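You operate a simulated robot arm through the tools that you are given. There is no shell and no other tool. Be economical: measure what you need, move in short steps, check, and stop when the job is done.

Carry out the task below with a simulated robot arm. There is one attempt and no reset: what you move stays moved.

Task
Put one of the cream tubs from the top of the wall steel table on top of the flat box there.
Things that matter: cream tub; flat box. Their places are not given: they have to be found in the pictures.

Only the result counts: the job must be done as asked and must still hold three seconds after the hand-in. Knocking over, shifting, dropping, spilling or breaking anything else fails it.

Robot
A 6-joint arm with a two-finger parallel gripper, fixed in place. Base frame: the origin is at the foot of the arm, x ahead of it, y to its left, z up; the work surface is at about z = 0. Lengths are in mm, angles in degrees, forces in N, time in s.
With the tool pointing down near the work surface it reaches from about 140 to 580 mm from the base axis. Its first joint turns from -66.0 to 66.0 degrees. Payload 2.1 kg.
The TCP is the grasp point between the finger pads, 30 mm short of the fingertips. In the tool frame z runs along the fingers and y along their closing line. The gripper opens to 94 mm. The fingers are 28 mm wide and 10 mm thick; the gripper's body (50 by 96 mm) begins 55 mm behind the TCP.
Orientation is told as [roll, pitch, yaw] about the base's x, y, z axes, in that order, counted from this pose: with the fingers straight down and closing along the base's y, the tool's x points along the base's -x, its y along +y and its z along -z.

Tools
- The arm moves only by the tool jog_arm. Its argument "commands" is one flat list of numbers, 7 for each row, row after row: the shift along the tool's x, y, z in mm, then the turn, a rotation vector about the tool's x, y, z in degrees, then the finger opening in mm, from 0 to 94. In form: [tx, ty, tz, rx, ry, rz, fingers, tx, ty, tz, rx, ry, rz, fingers, ...]. A call has 1 to 10 rows; each row shifts and turns the commanded pose from where the row before left it, along the tool's axes as they then stand. A row lasts 0.2 s, in which the tool goes at most 50 mm and 8.6 degrees; a call with a longer step from one row to the next is refused whole, and so is a gripper value outside its range. A pose out of reach is approached as far as the arm can. The call stops where the force on the tool passes 40 N (or 10 N more than at its start, if that is more) or the arm is blocked; 0.2 s more then pass. The fingers move at their own pace (about 72 mm/s each) and stop on an object; they squeeze with about 38 N. The grip force told is the motor's: it shows also when the fingers shut on nothing. Time passes only in rows, and 0.2 s behind the last, so rows that do not move let the fingers close. The reply holds the time, the measured pose of the TCP, the force on the tool along the base axes, the opening and the grip force, in the units named above and with some noise, and new pictures: "views" is both (left out), scene, wrist or none.
- Cameras (640 x 400 px; columns grow to the right, rows downward): "scene" is fixed at [42.7, -363.4, 476.1]; the picture's right is [0.86, -0.51, 0.00], its down [-0.32, -0.53, -0.78] and it looks along [0.40, 0.67, -0.62] (base axes); focal length 288 px, centre (320, 200). "wrist" rides on the gripper at [-37, 0, -58] in the tool frame; the picture's right is [0.00, -1.00, 0.00], its down [0.97, 0.00, -0.24] and it looks along [0.24, 0.00, 0.97] (tool axes); focal length 218 px, centre (320, 200).
- measure_at(camera, pixels): there is no depth. For up to 12 entries [column, row, z] of the newest picture of that camera ("zoom" is the newest enlarged one), the place [x, y] in the base frame at which the ray of that pixel passes the height z, good to about 2 mm. No time passes.
- enlarge(camera, box): a new picture of the part [left, top, right, bottom] of that camera's present view, enlarged. No time passes.
- finish_job(): hands the job in; it is judged then, once.

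Work in short steps. Measure before you move; look again where a grasp or a placing could have gone wrong, and mend it. You have 60 turns and 120 pictures in all, those below and enlarged ones among them. Open the gripper and draw the arm clear of the work before you hand the job in, unless the task says otherwise; then end with one line.

The tools are called after "Emit:" as name(argument=value, ...) on one line, values as JSON. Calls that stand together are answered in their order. jog_arm: Moves the arm, as the interface text tells. Its arguments: {"type":"object","properties":{"commands":{"type":"array","items":{"type":"number"}},"views":{"type":"string","enum":["both","scene","wrist","none"]}},"required":["commands"]} The other tools are called the same way: measure_at (camera, pixels) gives the place at which the rays of pixels pass given heights; enlarge (camera, box) takes an enlarged picture of a part of a camera's view; finish_job () hands the job in.

At the start:

```text
clock: 0.0
tcp_pos: [292.4, 121.6, 258.7]
tool_rot: [0.0, 0.0, 0.0]
wrist_force: [-0.3, -0.5, 0.6]
finger_gap: 93.7
grip_force: 0.1
```

scene: 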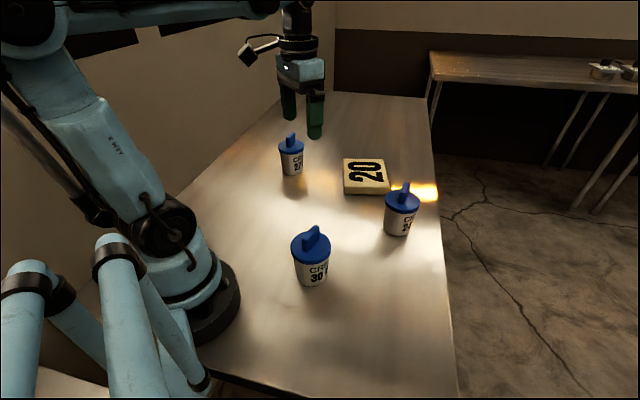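
wrist: 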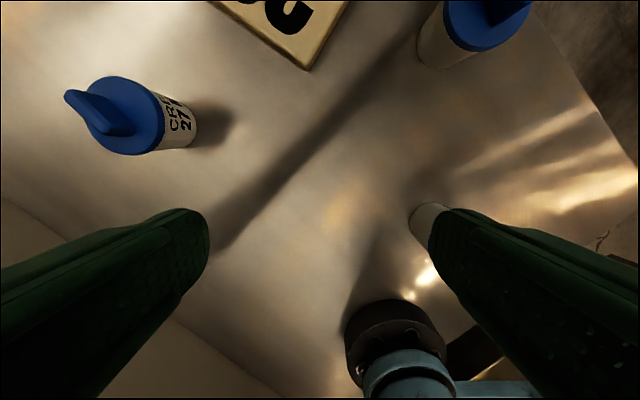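

Three blue-lidded tubs are visible at about (291,155), (402,210) and (312,258), and the flat box "20" is at (365,176). I'll enlarge to read labels and get accurate pixels.

Emit:
enlarge(camera="scene", box=[260, 120, 440, 300])

Emit:
enlarge(camera="scene", box=[260, 120, 340, 190])

```text
2.22 times, centred on (350, 210) of scene
```

zoom: 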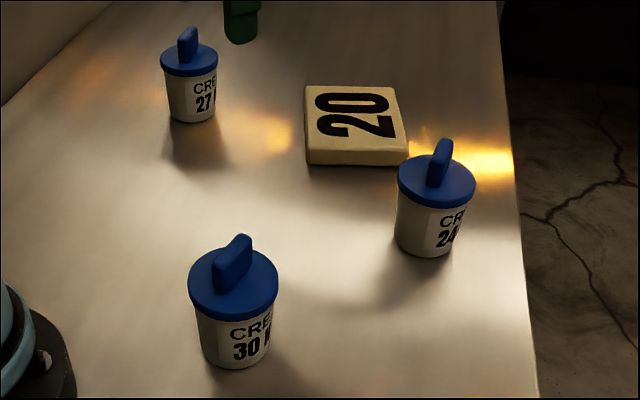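

```text
5.71 times, centred on (300, 155) of scene
```

zoom: 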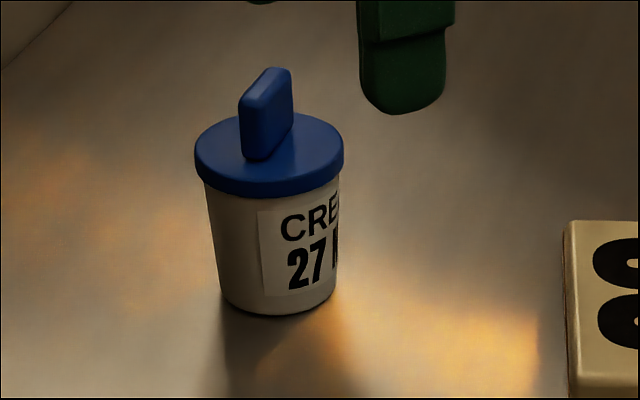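

The labels read "CRE.. 27/24/30 …", cut off. I'll look at the tub nearest the arm in the wrist view and measure bases in the scene picture.

Emit:
enlarge(camera="wrist", box=[50, 60, 230, 170])

Emit:
measure_at(camera="scene", pixels=[[286, 171, 0], [301, 173, 0], [292, 175, 0], [345, 193, 0], [375, 195, 0], [343.5, 158.5, 20], [382, 158.5, 20], [390.5, 187, 20], [345, 187, 20], [312, 286, 0], [397, 236, 0]])

Emit:
measure_at(camera="wrist", pixels=[[125, 115, 60], [308, 70, 20], [308, 70, 0], [200, 127, 0]])

```text
3.56 times, centred on (140, 115) of wrist
```

zoom: 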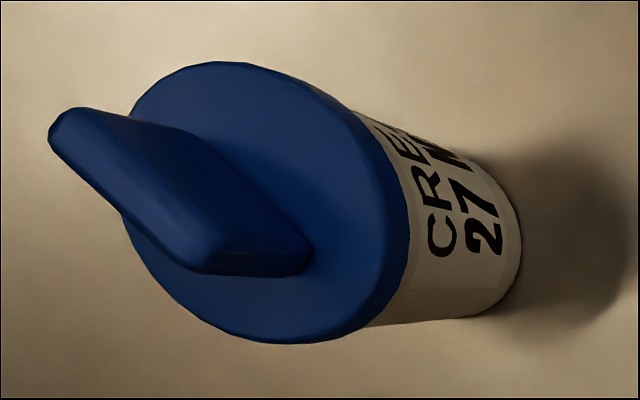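

```text
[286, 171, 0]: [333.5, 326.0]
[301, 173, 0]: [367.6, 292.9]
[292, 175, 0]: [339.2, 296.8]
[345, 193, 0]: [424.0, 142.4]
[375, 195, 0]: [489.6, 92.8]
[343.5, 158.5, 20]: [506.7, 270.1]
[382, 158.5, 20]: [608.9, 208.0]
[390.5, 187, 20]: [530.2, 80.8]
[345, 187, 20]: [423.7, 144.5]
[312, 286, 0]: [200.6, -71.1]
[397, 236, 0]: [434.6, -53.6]
```

```text
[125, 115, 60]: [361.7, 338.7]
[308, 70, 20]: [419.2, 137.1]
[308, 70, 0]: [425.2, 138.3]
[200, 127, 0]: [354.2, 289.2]
```

The box top is ≈20 mm high with corners around (424,144), (530,81), (609,208), (507,270). The "27" tub, base near (350,308), stands clear of everything, so I'll move above it for a closer look.

Emit:
jog_arm(commands=[-12, 36, 0, 0, 0, 0, 94, -12, 36, 0, 0, 0, 0, 94, -12, 36, 0, 0, 0, 0, 94, -12, 36, 0, 0, 0, 0, 94, -10, 36, 0, 0, 0, 0, 94, 0, 0, 0, 0, 0, 0, 94])

```text
clock: 1.4
tcp_pos: [352.1, 298.1, 262.2]
tool_rot: [0.0, -0.1, -0.1]
wrist_force: [1.0, 0.2, 0.2]
finger_gap: 94.1
grip_force: 0.1
```

scene: 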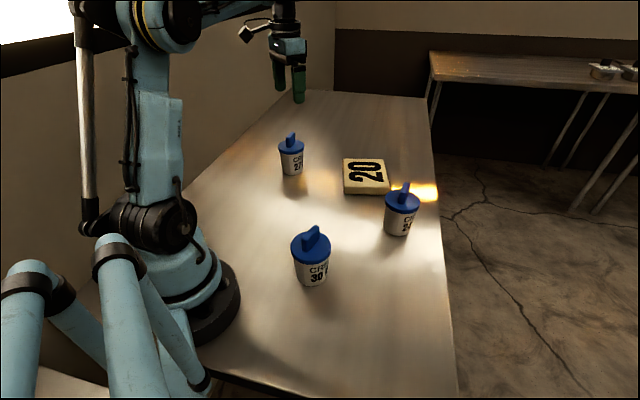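
wrist: 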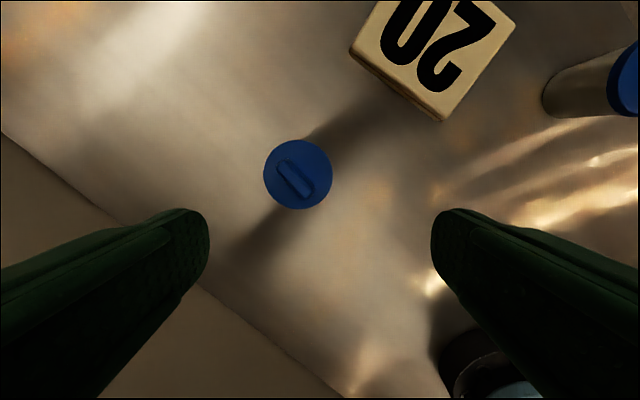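

The lid now sits almost under the camera at (298,174). I'll triangulate lid height and the box's corners from both views.

Emit:
measure_at(camera="scene", pixels=[[291.2, 146, 50], [291.2, 146, 60], [291.2, 146, 70], [291.2, 146, 80], [292, 134, 80], [292, 134, 90], [292, 134, 100]])

Emit:
measure_at(camera="wrist", pixels=[[298, 174, 50], [298, 174, 60], [298, 174, 70], [298, 174, 80], [264, 174, 65], [332, 174, 65], [296, 179, 95], [440, 121, 0], [440, 107, 20], [353, 45, 20], [516, 26, 20], [280, 160, 90]])

Emit:
enlarge(camera="wrist", box=[248, 124, 348, 224])

```text
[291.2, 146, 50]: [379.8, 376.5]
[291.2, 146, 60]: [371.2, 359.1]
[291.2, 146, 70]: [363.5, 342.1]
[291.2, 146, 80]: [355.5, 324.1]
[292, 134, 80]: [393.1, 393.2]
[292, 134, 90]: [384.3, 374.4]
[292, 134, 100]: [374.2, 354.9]
```

```text
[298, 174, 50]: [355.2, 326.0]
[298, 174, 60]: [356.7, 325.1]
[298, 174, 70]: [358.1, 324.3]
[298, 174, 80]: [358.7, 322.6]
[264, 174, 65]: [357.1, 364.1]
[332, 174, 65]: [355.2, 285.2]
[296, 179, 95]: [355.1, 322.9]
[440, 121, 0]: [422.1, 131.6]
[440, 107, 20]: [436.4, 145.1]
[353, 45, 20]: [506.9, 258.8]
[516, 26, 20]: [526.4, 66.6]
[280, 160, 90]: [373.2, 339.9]
```

```text
4.00 times, centred on (298, 174) of wrist
```

zoom: 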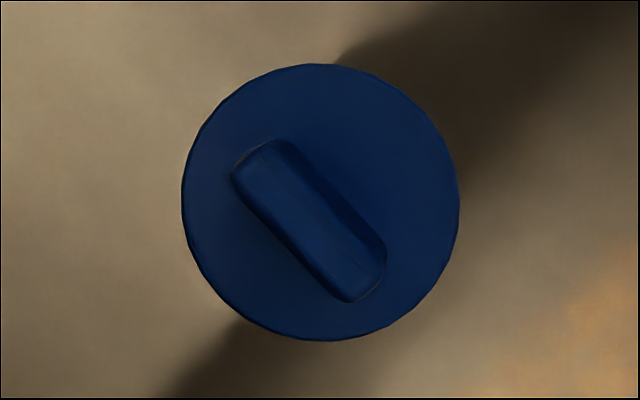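

Lid: top z≈80, diameter ≈76 mm, centre ≈(357,323). It carries a fin ≈13 mm thick and ≈48 mm long, top z≈115, running along about 40° in the base frame. I'll go over the fin, yaw +40.5° so the fingers close across it, and come down partway.

Emit:
jog_arm(commands=[-3, 26, 0, 0, 0, 0, 94, 0, 0, 0, 0, 0, -8.1, 80, 0, 0, 0, 0, 0, -8.1, 70, 0, 0, 0, 0, 0, -8.1, 60, 0, 0, 0, 0, 0, -8.1, 50, 0, 0, 0, 0, 0, -8.1, 50, 0, 0, 40, 0, 0, 0, 50, 0, 0, 40, 0, 0, 0, 50, 0, 0, 0, 0, 0, 0, 50])

Emit:
enlarge(camera="scene", box=[285, 250, 340, 290])

```text
clock: 3.4
tcp_pos: [353.8, 325.2, 178.8]
tool_rot: [0.0, -0.1, 40.5]
wrist_force: [0.9, -0.1, -0.5]
finger_gap: 50.3
grip_force: 0.0
```

scene: 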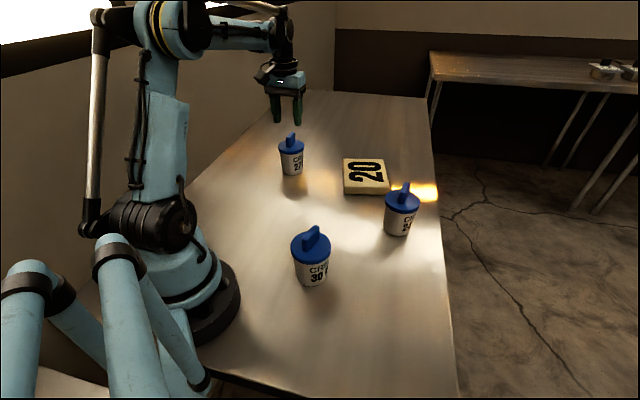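
wrist: 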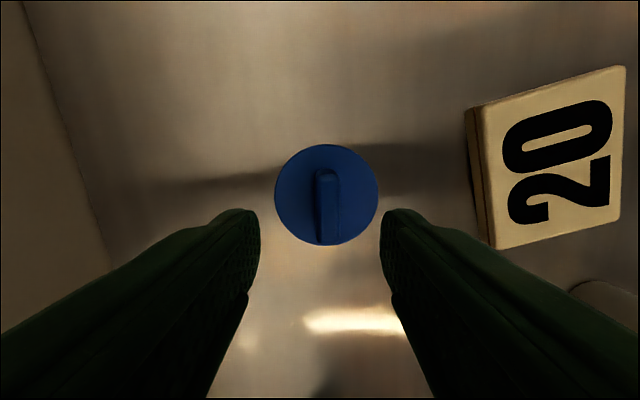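

```text
10.00 times, centred on (312, 270) of scene
```

zoom: 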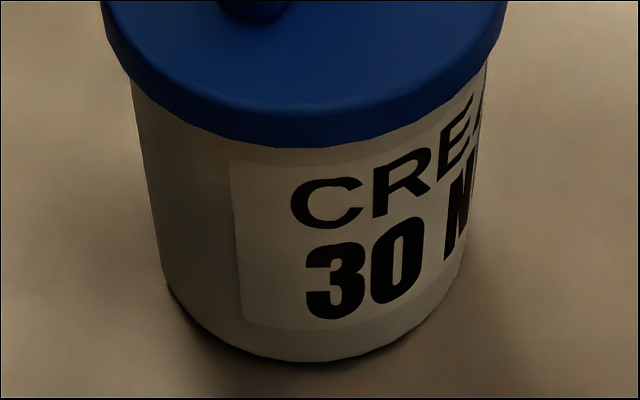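

The fin now runs vertically in the wrist picture at about (328,205), slightly right of centre, so I measure it along with the box corners.

Emit:
measure_at(camera="wrist", pixels=[[327, 172, 112], [330, 240, 112], [328, 206, 112], [327, 194, 80], [484, 108, 20], [625, 66, 20], [495, 249, 20], [622, 218, 20], [465, 112, 0]])

Emit:
enlarge(camera="wrist", box=[266, 134, 390, 254])

Emit:
enlarge(camera="scene", box=[260, 85, 324, 180])

```text
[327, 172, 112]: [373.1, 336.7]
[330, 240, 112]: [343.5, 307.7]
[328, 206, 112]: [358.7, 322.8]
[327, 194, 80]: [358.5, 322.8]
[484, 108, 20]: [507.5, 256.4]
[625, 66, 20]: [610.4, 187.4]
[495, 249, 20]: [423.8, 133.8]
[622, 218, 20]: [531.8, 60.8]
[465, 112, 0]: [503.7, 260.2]
```

```text
3.33 times, centred on (328, 194) of wrist
```

zoom: 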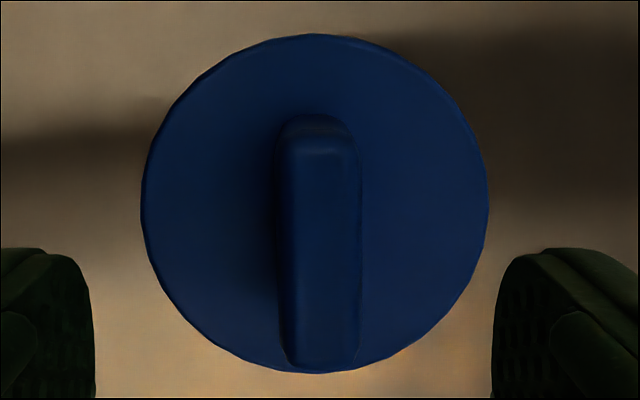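

```text
4.21 times, centred on (292, 132) of scene
```

zoom: 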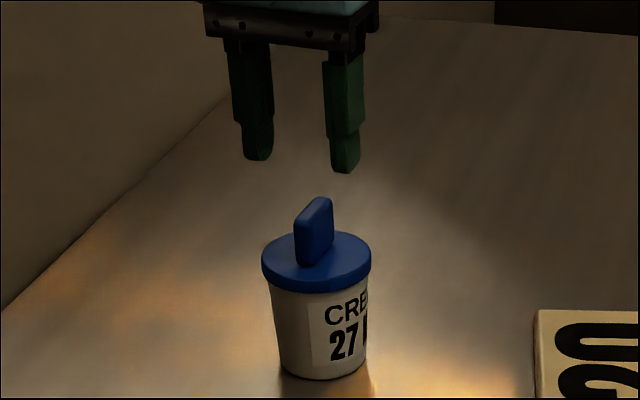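

Fin centre is ≈(358.6,322.8) against the TCP at (353.8,325.2). I correct by tool (-2,-5), then go down to z≈120.

Emit:
jog_arm(commands=[-2, -5, 0, 0, 0, 0, 50, 0, 0, 20, 0, 0, 0, 50, 0, 0, 20, 0, 0, 0, 50, 0, 0, 19, 0, 0, 0, 50, 0, 0, 0, 0, 0, 0, 50])

Emit:
enlarge(camera="scene", box=[260, 85, 324, 180])

```text
clock: 4.6
tcp_pos: [358.0, 323.4, 120.2]
tool_rot: [0.0, 0.0, 40.5]
wrist_force: [-0.3, 0.0, 0.0]
finger_gap: 50.2
grip_force: 0.0
```

scene: 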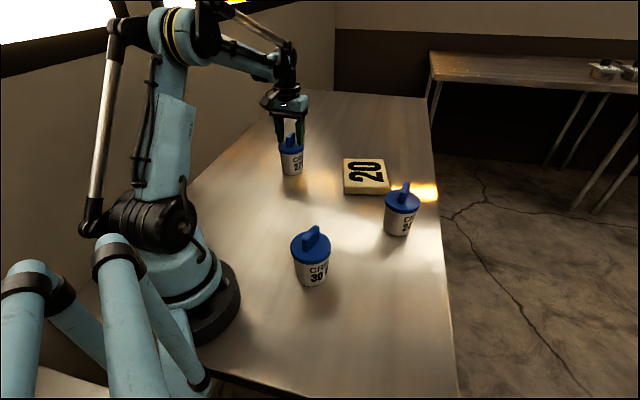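
wrist: 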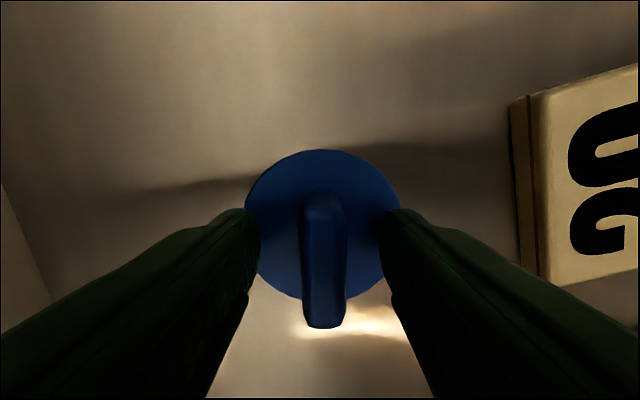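

```text
4.21 times, centred on (292, 132) of scene
```

zoom: 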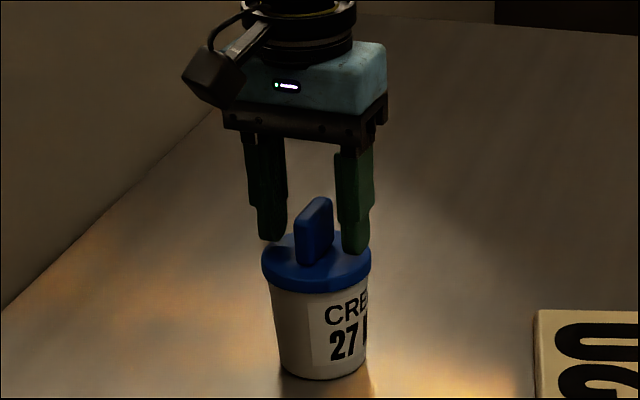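

The fingers straddle the fin, centred (col 323 against 320), with tips roughly 8 mm above the lid. I go 4 mm lower and close.

Emit:
jog_arm(commands=[0, -1, 4, 0, 0, 0, 50, 0, 0, 0, 0, 0, 0, 30, 0, 0, 0, 0, 0, 0, 15, 0, 0, 0, 0, 0, 0, 0, 0, 0, 0, 0, 0, 0, 0, 0, 0, 0, 0, 0, 0, 0])

```text
clock: 6.0
tcp_pos: [359.5, 325.1, 115.8]
tool_rot: [0.0, 0.1, 40.5]
wrist_force: [-0.3, 0.2, 0.1]
finger_gap: 19.5
grip_force: 38.5
```

scene: 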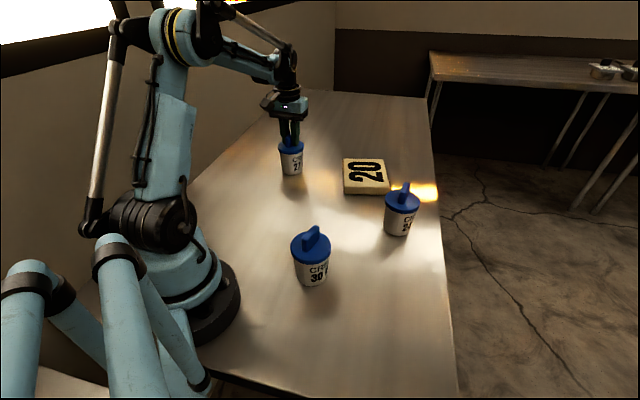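
wrist: 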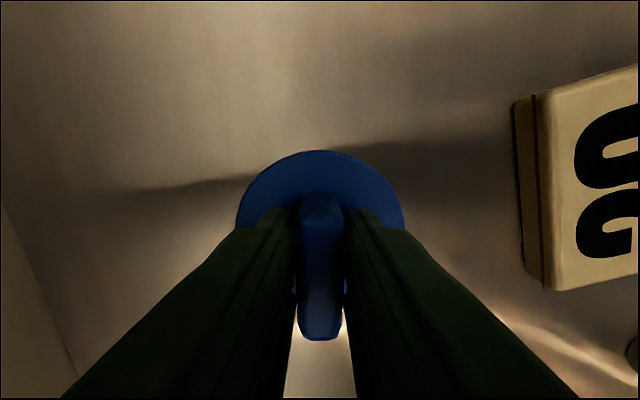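

Gripped at a 19.5 mm gap with 38 N on the fin. I lift gently and check whether the tub follows.

Emit:
jog_arm(commands=[0, 0, -5, 0, 0, 0, 0, 0, 0, -10, 0, 0, 0, 0, 0, 0, -15, 0, 0, 0, 0, 0, 0, -20, 0, 0, 0, 0, 0, 0, -20, 0, 0, 0, 0, 0, 0, 0, 0, 0, 0, 0])

Emit:
enlarge(camera="scene", box=[260, 85, 324, 180])

```text
clock: 7.4
tcp_pos: [361.0, 325.6, 187.5]
tool_rot: [-0.1, 0.0, 40.5]
wrist_force: [0.6, 0.6, -3.5]
finger_gap: 19.1
grip_force: 38.1
```

scene: 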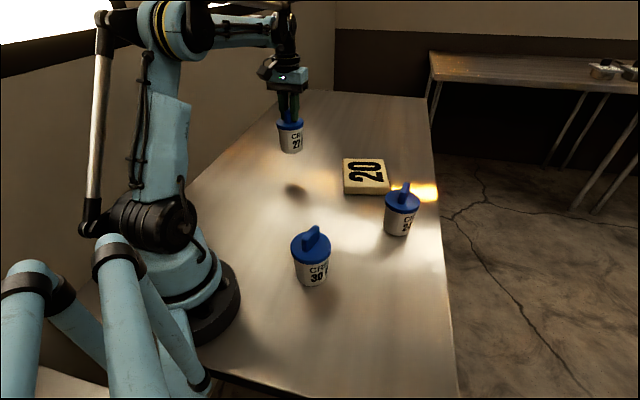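
wrist: 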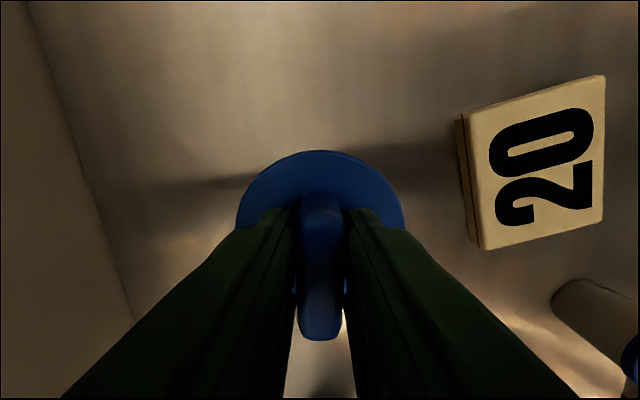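

```text
4.21 times, centred on (292, 132) of scene
```

zoom: 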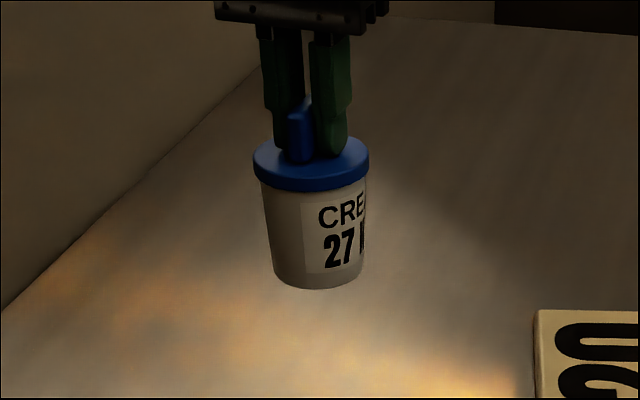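

The tub is held level and hanging about 72 mm up. Now I measure the box's top corners from both cameras at two heights to settle its height and centre.

Emit:
enlarge(camera="scene", box=[334, 150, 398, 200])

Emit:
measure_at(camera="wrist", pixels=[[467, 116, 20], [467, 116, 25], [467, 116, 30], [604, 76, 25], [484, 249, 20], [484, 249, 25], [484, 249, 30], [602, 216, 25]])

```text
8.00 times, centred on (366, 175) of scene
```

zoom: 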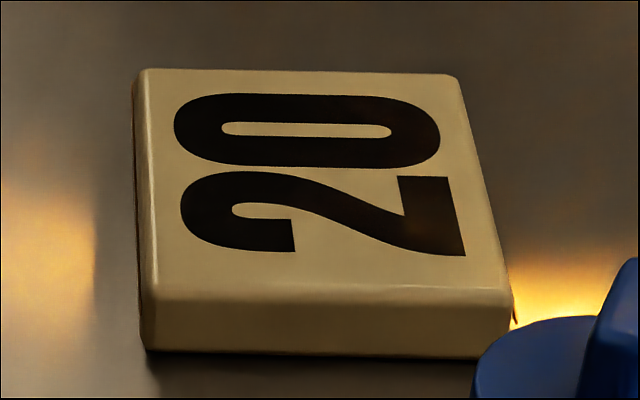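

```text
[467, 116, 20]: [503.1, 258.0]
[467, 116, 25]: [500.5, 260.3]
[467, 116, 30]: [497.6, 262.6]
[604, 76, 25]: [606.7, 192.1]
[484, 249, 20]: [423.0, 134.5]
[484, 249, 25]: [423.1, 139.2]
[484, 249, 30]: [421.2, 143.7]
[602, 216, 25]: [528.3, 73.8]
```

Emit:
measure_at(camera="zoom", pixels=[[145, 295, 20], [145, 295, 25], [145, 295, 30], [145, 350, 0], [505, 357, 0], [508, 297, 25], [455, 78, 25], [142, 72, 25]])

```text
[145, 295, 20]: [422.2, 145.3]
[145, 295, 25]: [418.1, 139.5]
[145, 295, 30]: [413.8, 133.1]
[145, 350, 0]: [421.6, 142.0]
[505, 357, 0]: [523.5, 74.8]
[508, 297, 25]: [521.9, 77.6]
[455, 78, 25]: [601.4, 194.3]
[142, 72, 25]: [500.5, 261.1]
```

The views agree: box top z≈25, corners ≈(421,139), (525,76), (604,193), (500,261), centre ≈(512,167). I carry the tub to about (508,167) at this height.

Emit:
jog_arm(commands=[-1, -12, 0, 0, 0, 0, 0, -1, -24, 0, 0, 0, 0, 0, -1, -28, 0, 0, 0, 0, 0, -1, -30, 0, 0, 0, 0, 0, -1, -30, 0, 0, 0, 0, 0, -1, -30, 0, 0, 0, 0, 0, -1, -28, 0, 0, 0, 0, 0, -1, -22, 0, 0, 0, 0, 0, -1, -12, 0, 0, 0, 0, 0, 0, 0, 0, 0, 0, 0, 0])

Emit:
enlarge(camera="scene", box=[310, 80, 430, 200])

```text
clock: 9.6
tcp_pos: [503.0, 166.8, 185.2]
tool_rot: [0.0, 0.0, 40.5]
wrist_force: [-0.2, 0.2, -2.7]
finger_gap: 19.0
grip_force: 37.8
```

scene: 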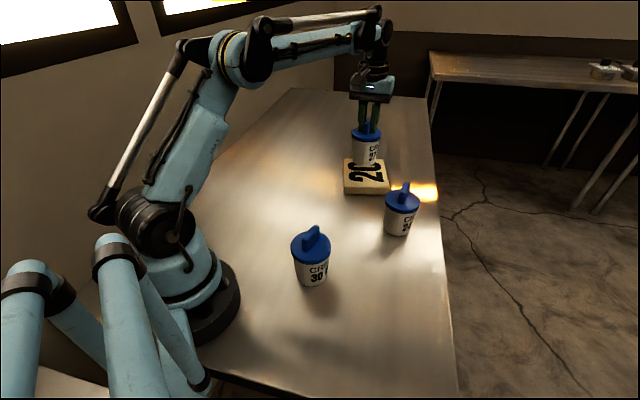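
wrist: 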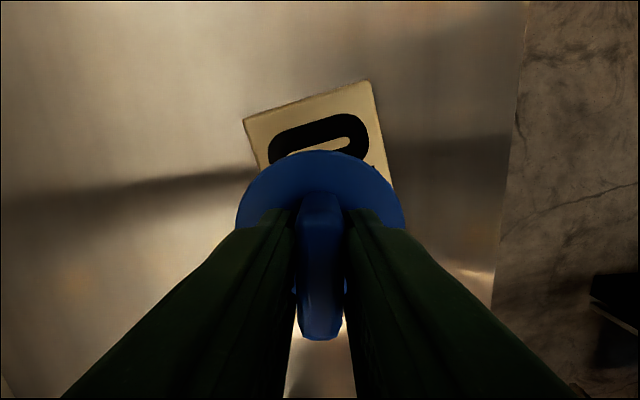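

```text
3.33 times, centred on (370, 140) of scene
```

zoom: 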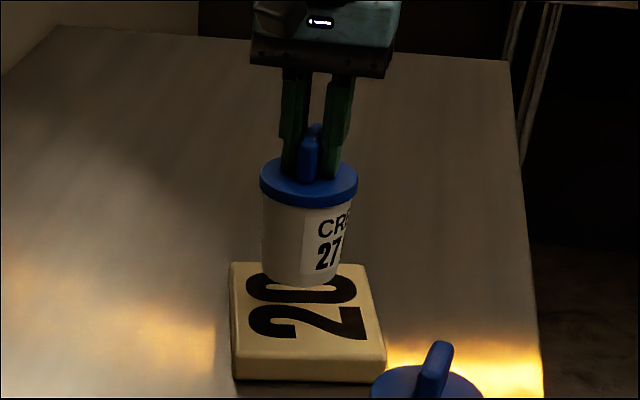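

The tub hangs above the box. I verify the box corners visible in the wrist view, (244,121) and (370,81), then lower 35 mm.

Emit:
measure_at(camera="wrist", pixels=[[244, 121, 25], [370, 81, 25]])

Emit:
jog_arm(commands=[-4, -3, 0, 0, 0, 0, 0, 0, 0, 12, 0, 0, 0, 0, 0, 0, 12, 0, 0, 0, 0, 0, 0, 8, 0, 0, 0, 0, 0, 0, 0, 0, 0, 0, 0])

Emit:
enlarge(camera="scene", box=[310, 90, 430, 210])

```text
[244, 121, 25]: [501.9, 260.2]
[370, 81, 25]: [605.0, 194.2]
```

```text
clock: 10.8
tcp_pos: [509.3, 167.2, 154.9]
tool_rot: [0.0, 0.0, 40.5]
wrist_force: [0.1, -0.3, -2.7]
finger_gap: 19.2
grip_force: 37.8
```

scene: 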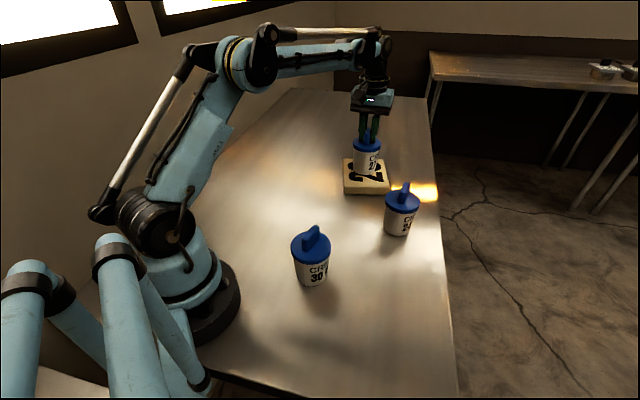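
wrist: 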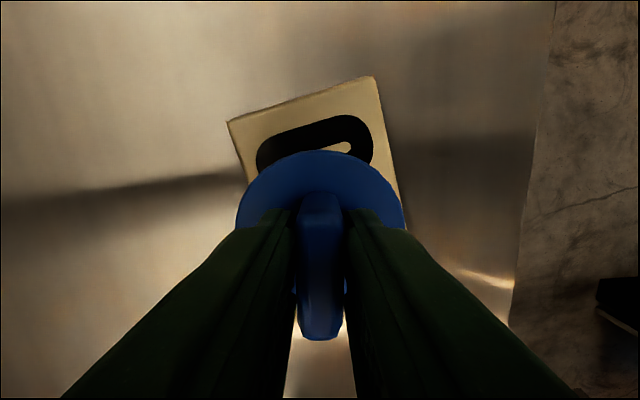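

```text
3.33 times, centred on (370, 150) of scene
```

zoom: 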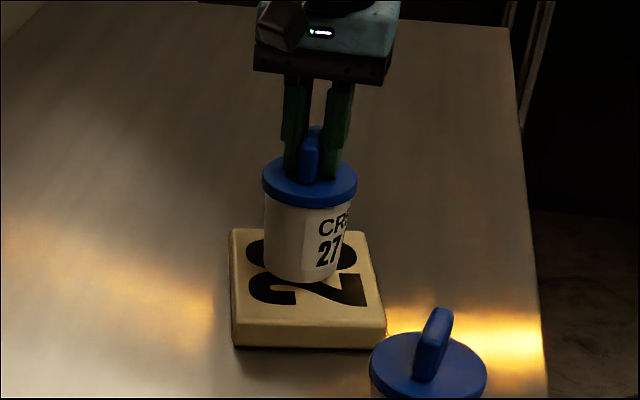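

Position holds at (509,167) and is centred, with about 14 mm left to go. I lower in small steps, watching for contact through the force.

Emit:
jog_arm(commands=[0, 0, 4, 0, 0, 0, 0, 0, 0, 3, 0, 0, 0, 0, 0, 0, 2, 0, 0, 0, 0, 0, 0, 0, 0, 0, 0, 0], views="none")

```text
clock: 11.8
tcp_pos: [508.4, 166.7, 146.1]
tool_rot: [0.0, 0.0, 40.5]
wrist_force: [-1.1, 1.1, 16.7]
finger_gap: 19.4
grip_force: 37.6
```

Force along z jumped to +16.7 N, so the tub is resting on the box. I back off 1 mm to relieve the push and look.

Emit:
jog_arm(commands=[0, 0, -1, 0, 0, 0, 0, 0, 0, 0, 0, 0, 0, 0], views="scene")

Emit:
enlarge(camera="scene", box=[330, 120, 410, 200])

```text
clock: 12.4
tcp_pos: [510.2, 166.6, 145.3]
tool_rot: [-0.1, 0.0, 40.4]
wrist_force: [-3.5, 0.6, 5.5]
finger_gap: 19.3
grip_force: 38.4
```

scene: 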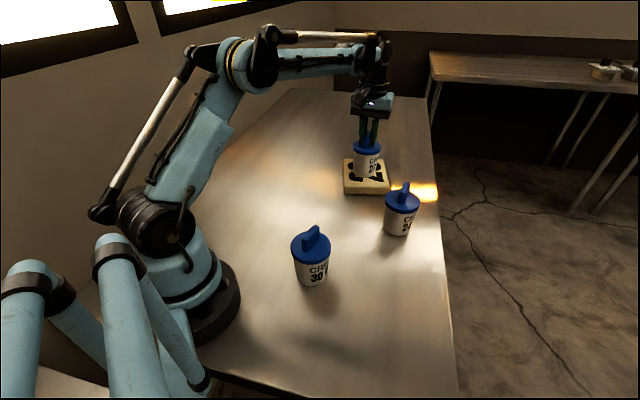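

```text
5.00 times, centred on (370, 160) of scene
```

zoom: 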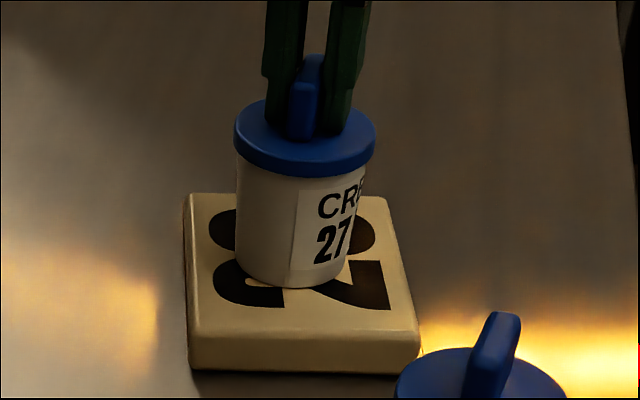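

The tub stands level on the box with light contact, 5 N. I open slowly to about 45 mm, staying in place.

Emit:
jog_arm(commands=[0, 0, 0, 0, 0, 0, 22, 0, 0, 0, 0, 0, 0, 30, 0, 0, 0, 0, 0, 0, 45, 0, 0, 0, 0, 0, 0, 50, 0, 0, 0, 0, 0, 0, 50])

```text
clock: 13.6
tcp_pos: [510.6, 166.6, 146.8]
tool_rot: [0.1, 0.0, 40.5]
wrist_force: [0.1, -0.1, 0.2]
finger_gap: 50.1
grip_force: 0.0
```

scene: 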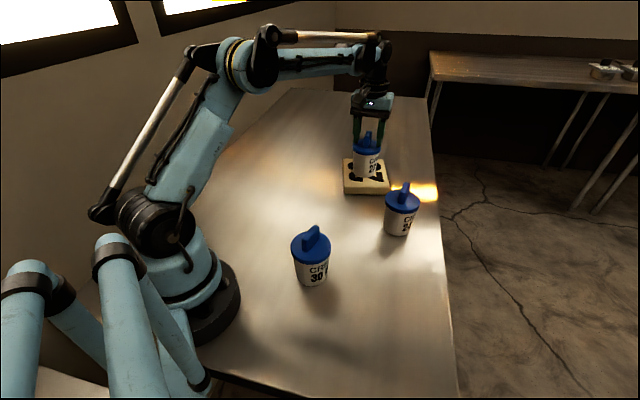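
wrist: 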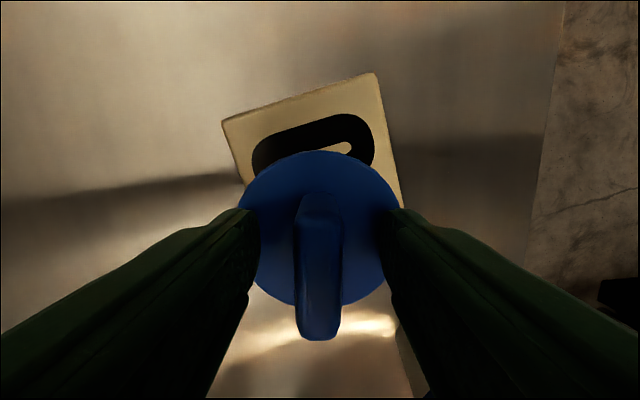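

Released, with the fingers clear on both sides of the fin. I rise straight up, then draw back towards the base.

Emit:
jog_arm(commands=[0, 0, -10, 0, 0, 0, 50, 0, 0, -25, 0, 0, 0, 50, 0, 0, -30, 0, 0, 0, 50, 0, 0, -30, 0, 0, 0, 50, 40, 0, 0, 0, 0, 0, 50, 40, 0, 0, 0, 0, 0, 50, 40, 0, 0, 0, 0, 0, 50, 0, 0, 0, 0, 0, 0, 50])

Emit:
enlarge(camera="scene", box=[320, 110, 420, 210])

```text
clock: 15.4
tcp_pos: [418.3, 88.1, 240.3]
tool_rot: [0.1, 0.0, 40.5]
wrist_force: [-0.6, -0.1, 0.1]
finger_gap: 50.0
grip_force: 0.0
```

scene: 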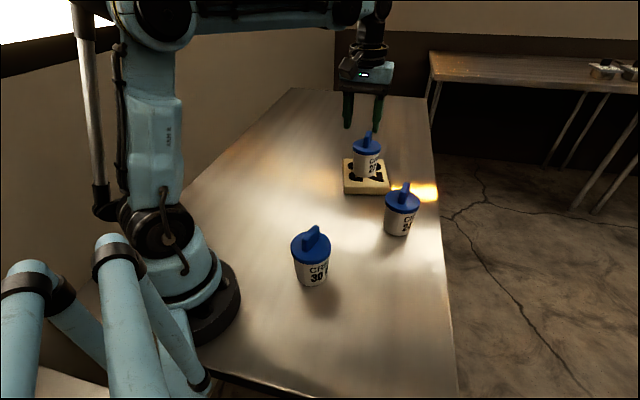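
wrist: 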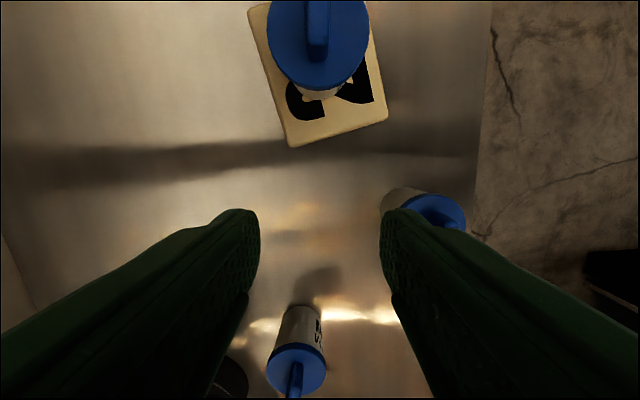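

```text
4.00 times, centred on (370, 160) of scene
```

zoom: 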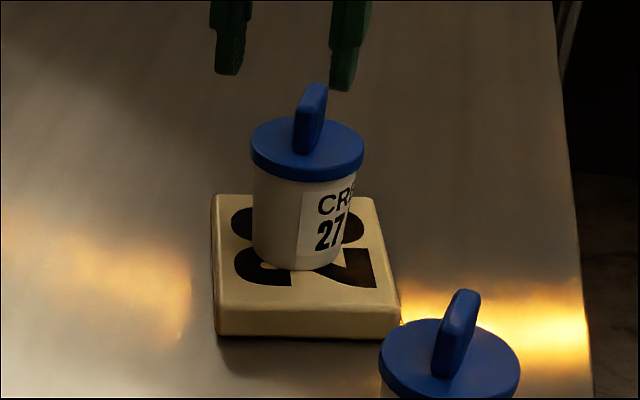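

The tub stands upright near the middle of the box, the other tubs have not moved, and the arm is clear with the gripper open. I hand the job in.

Emit:
finish_job()

```text
The job is handed in.
```

The cream tub labelled 27 now stands upright near the middle of the flat box, nothing else was moved, and the job is handed in.
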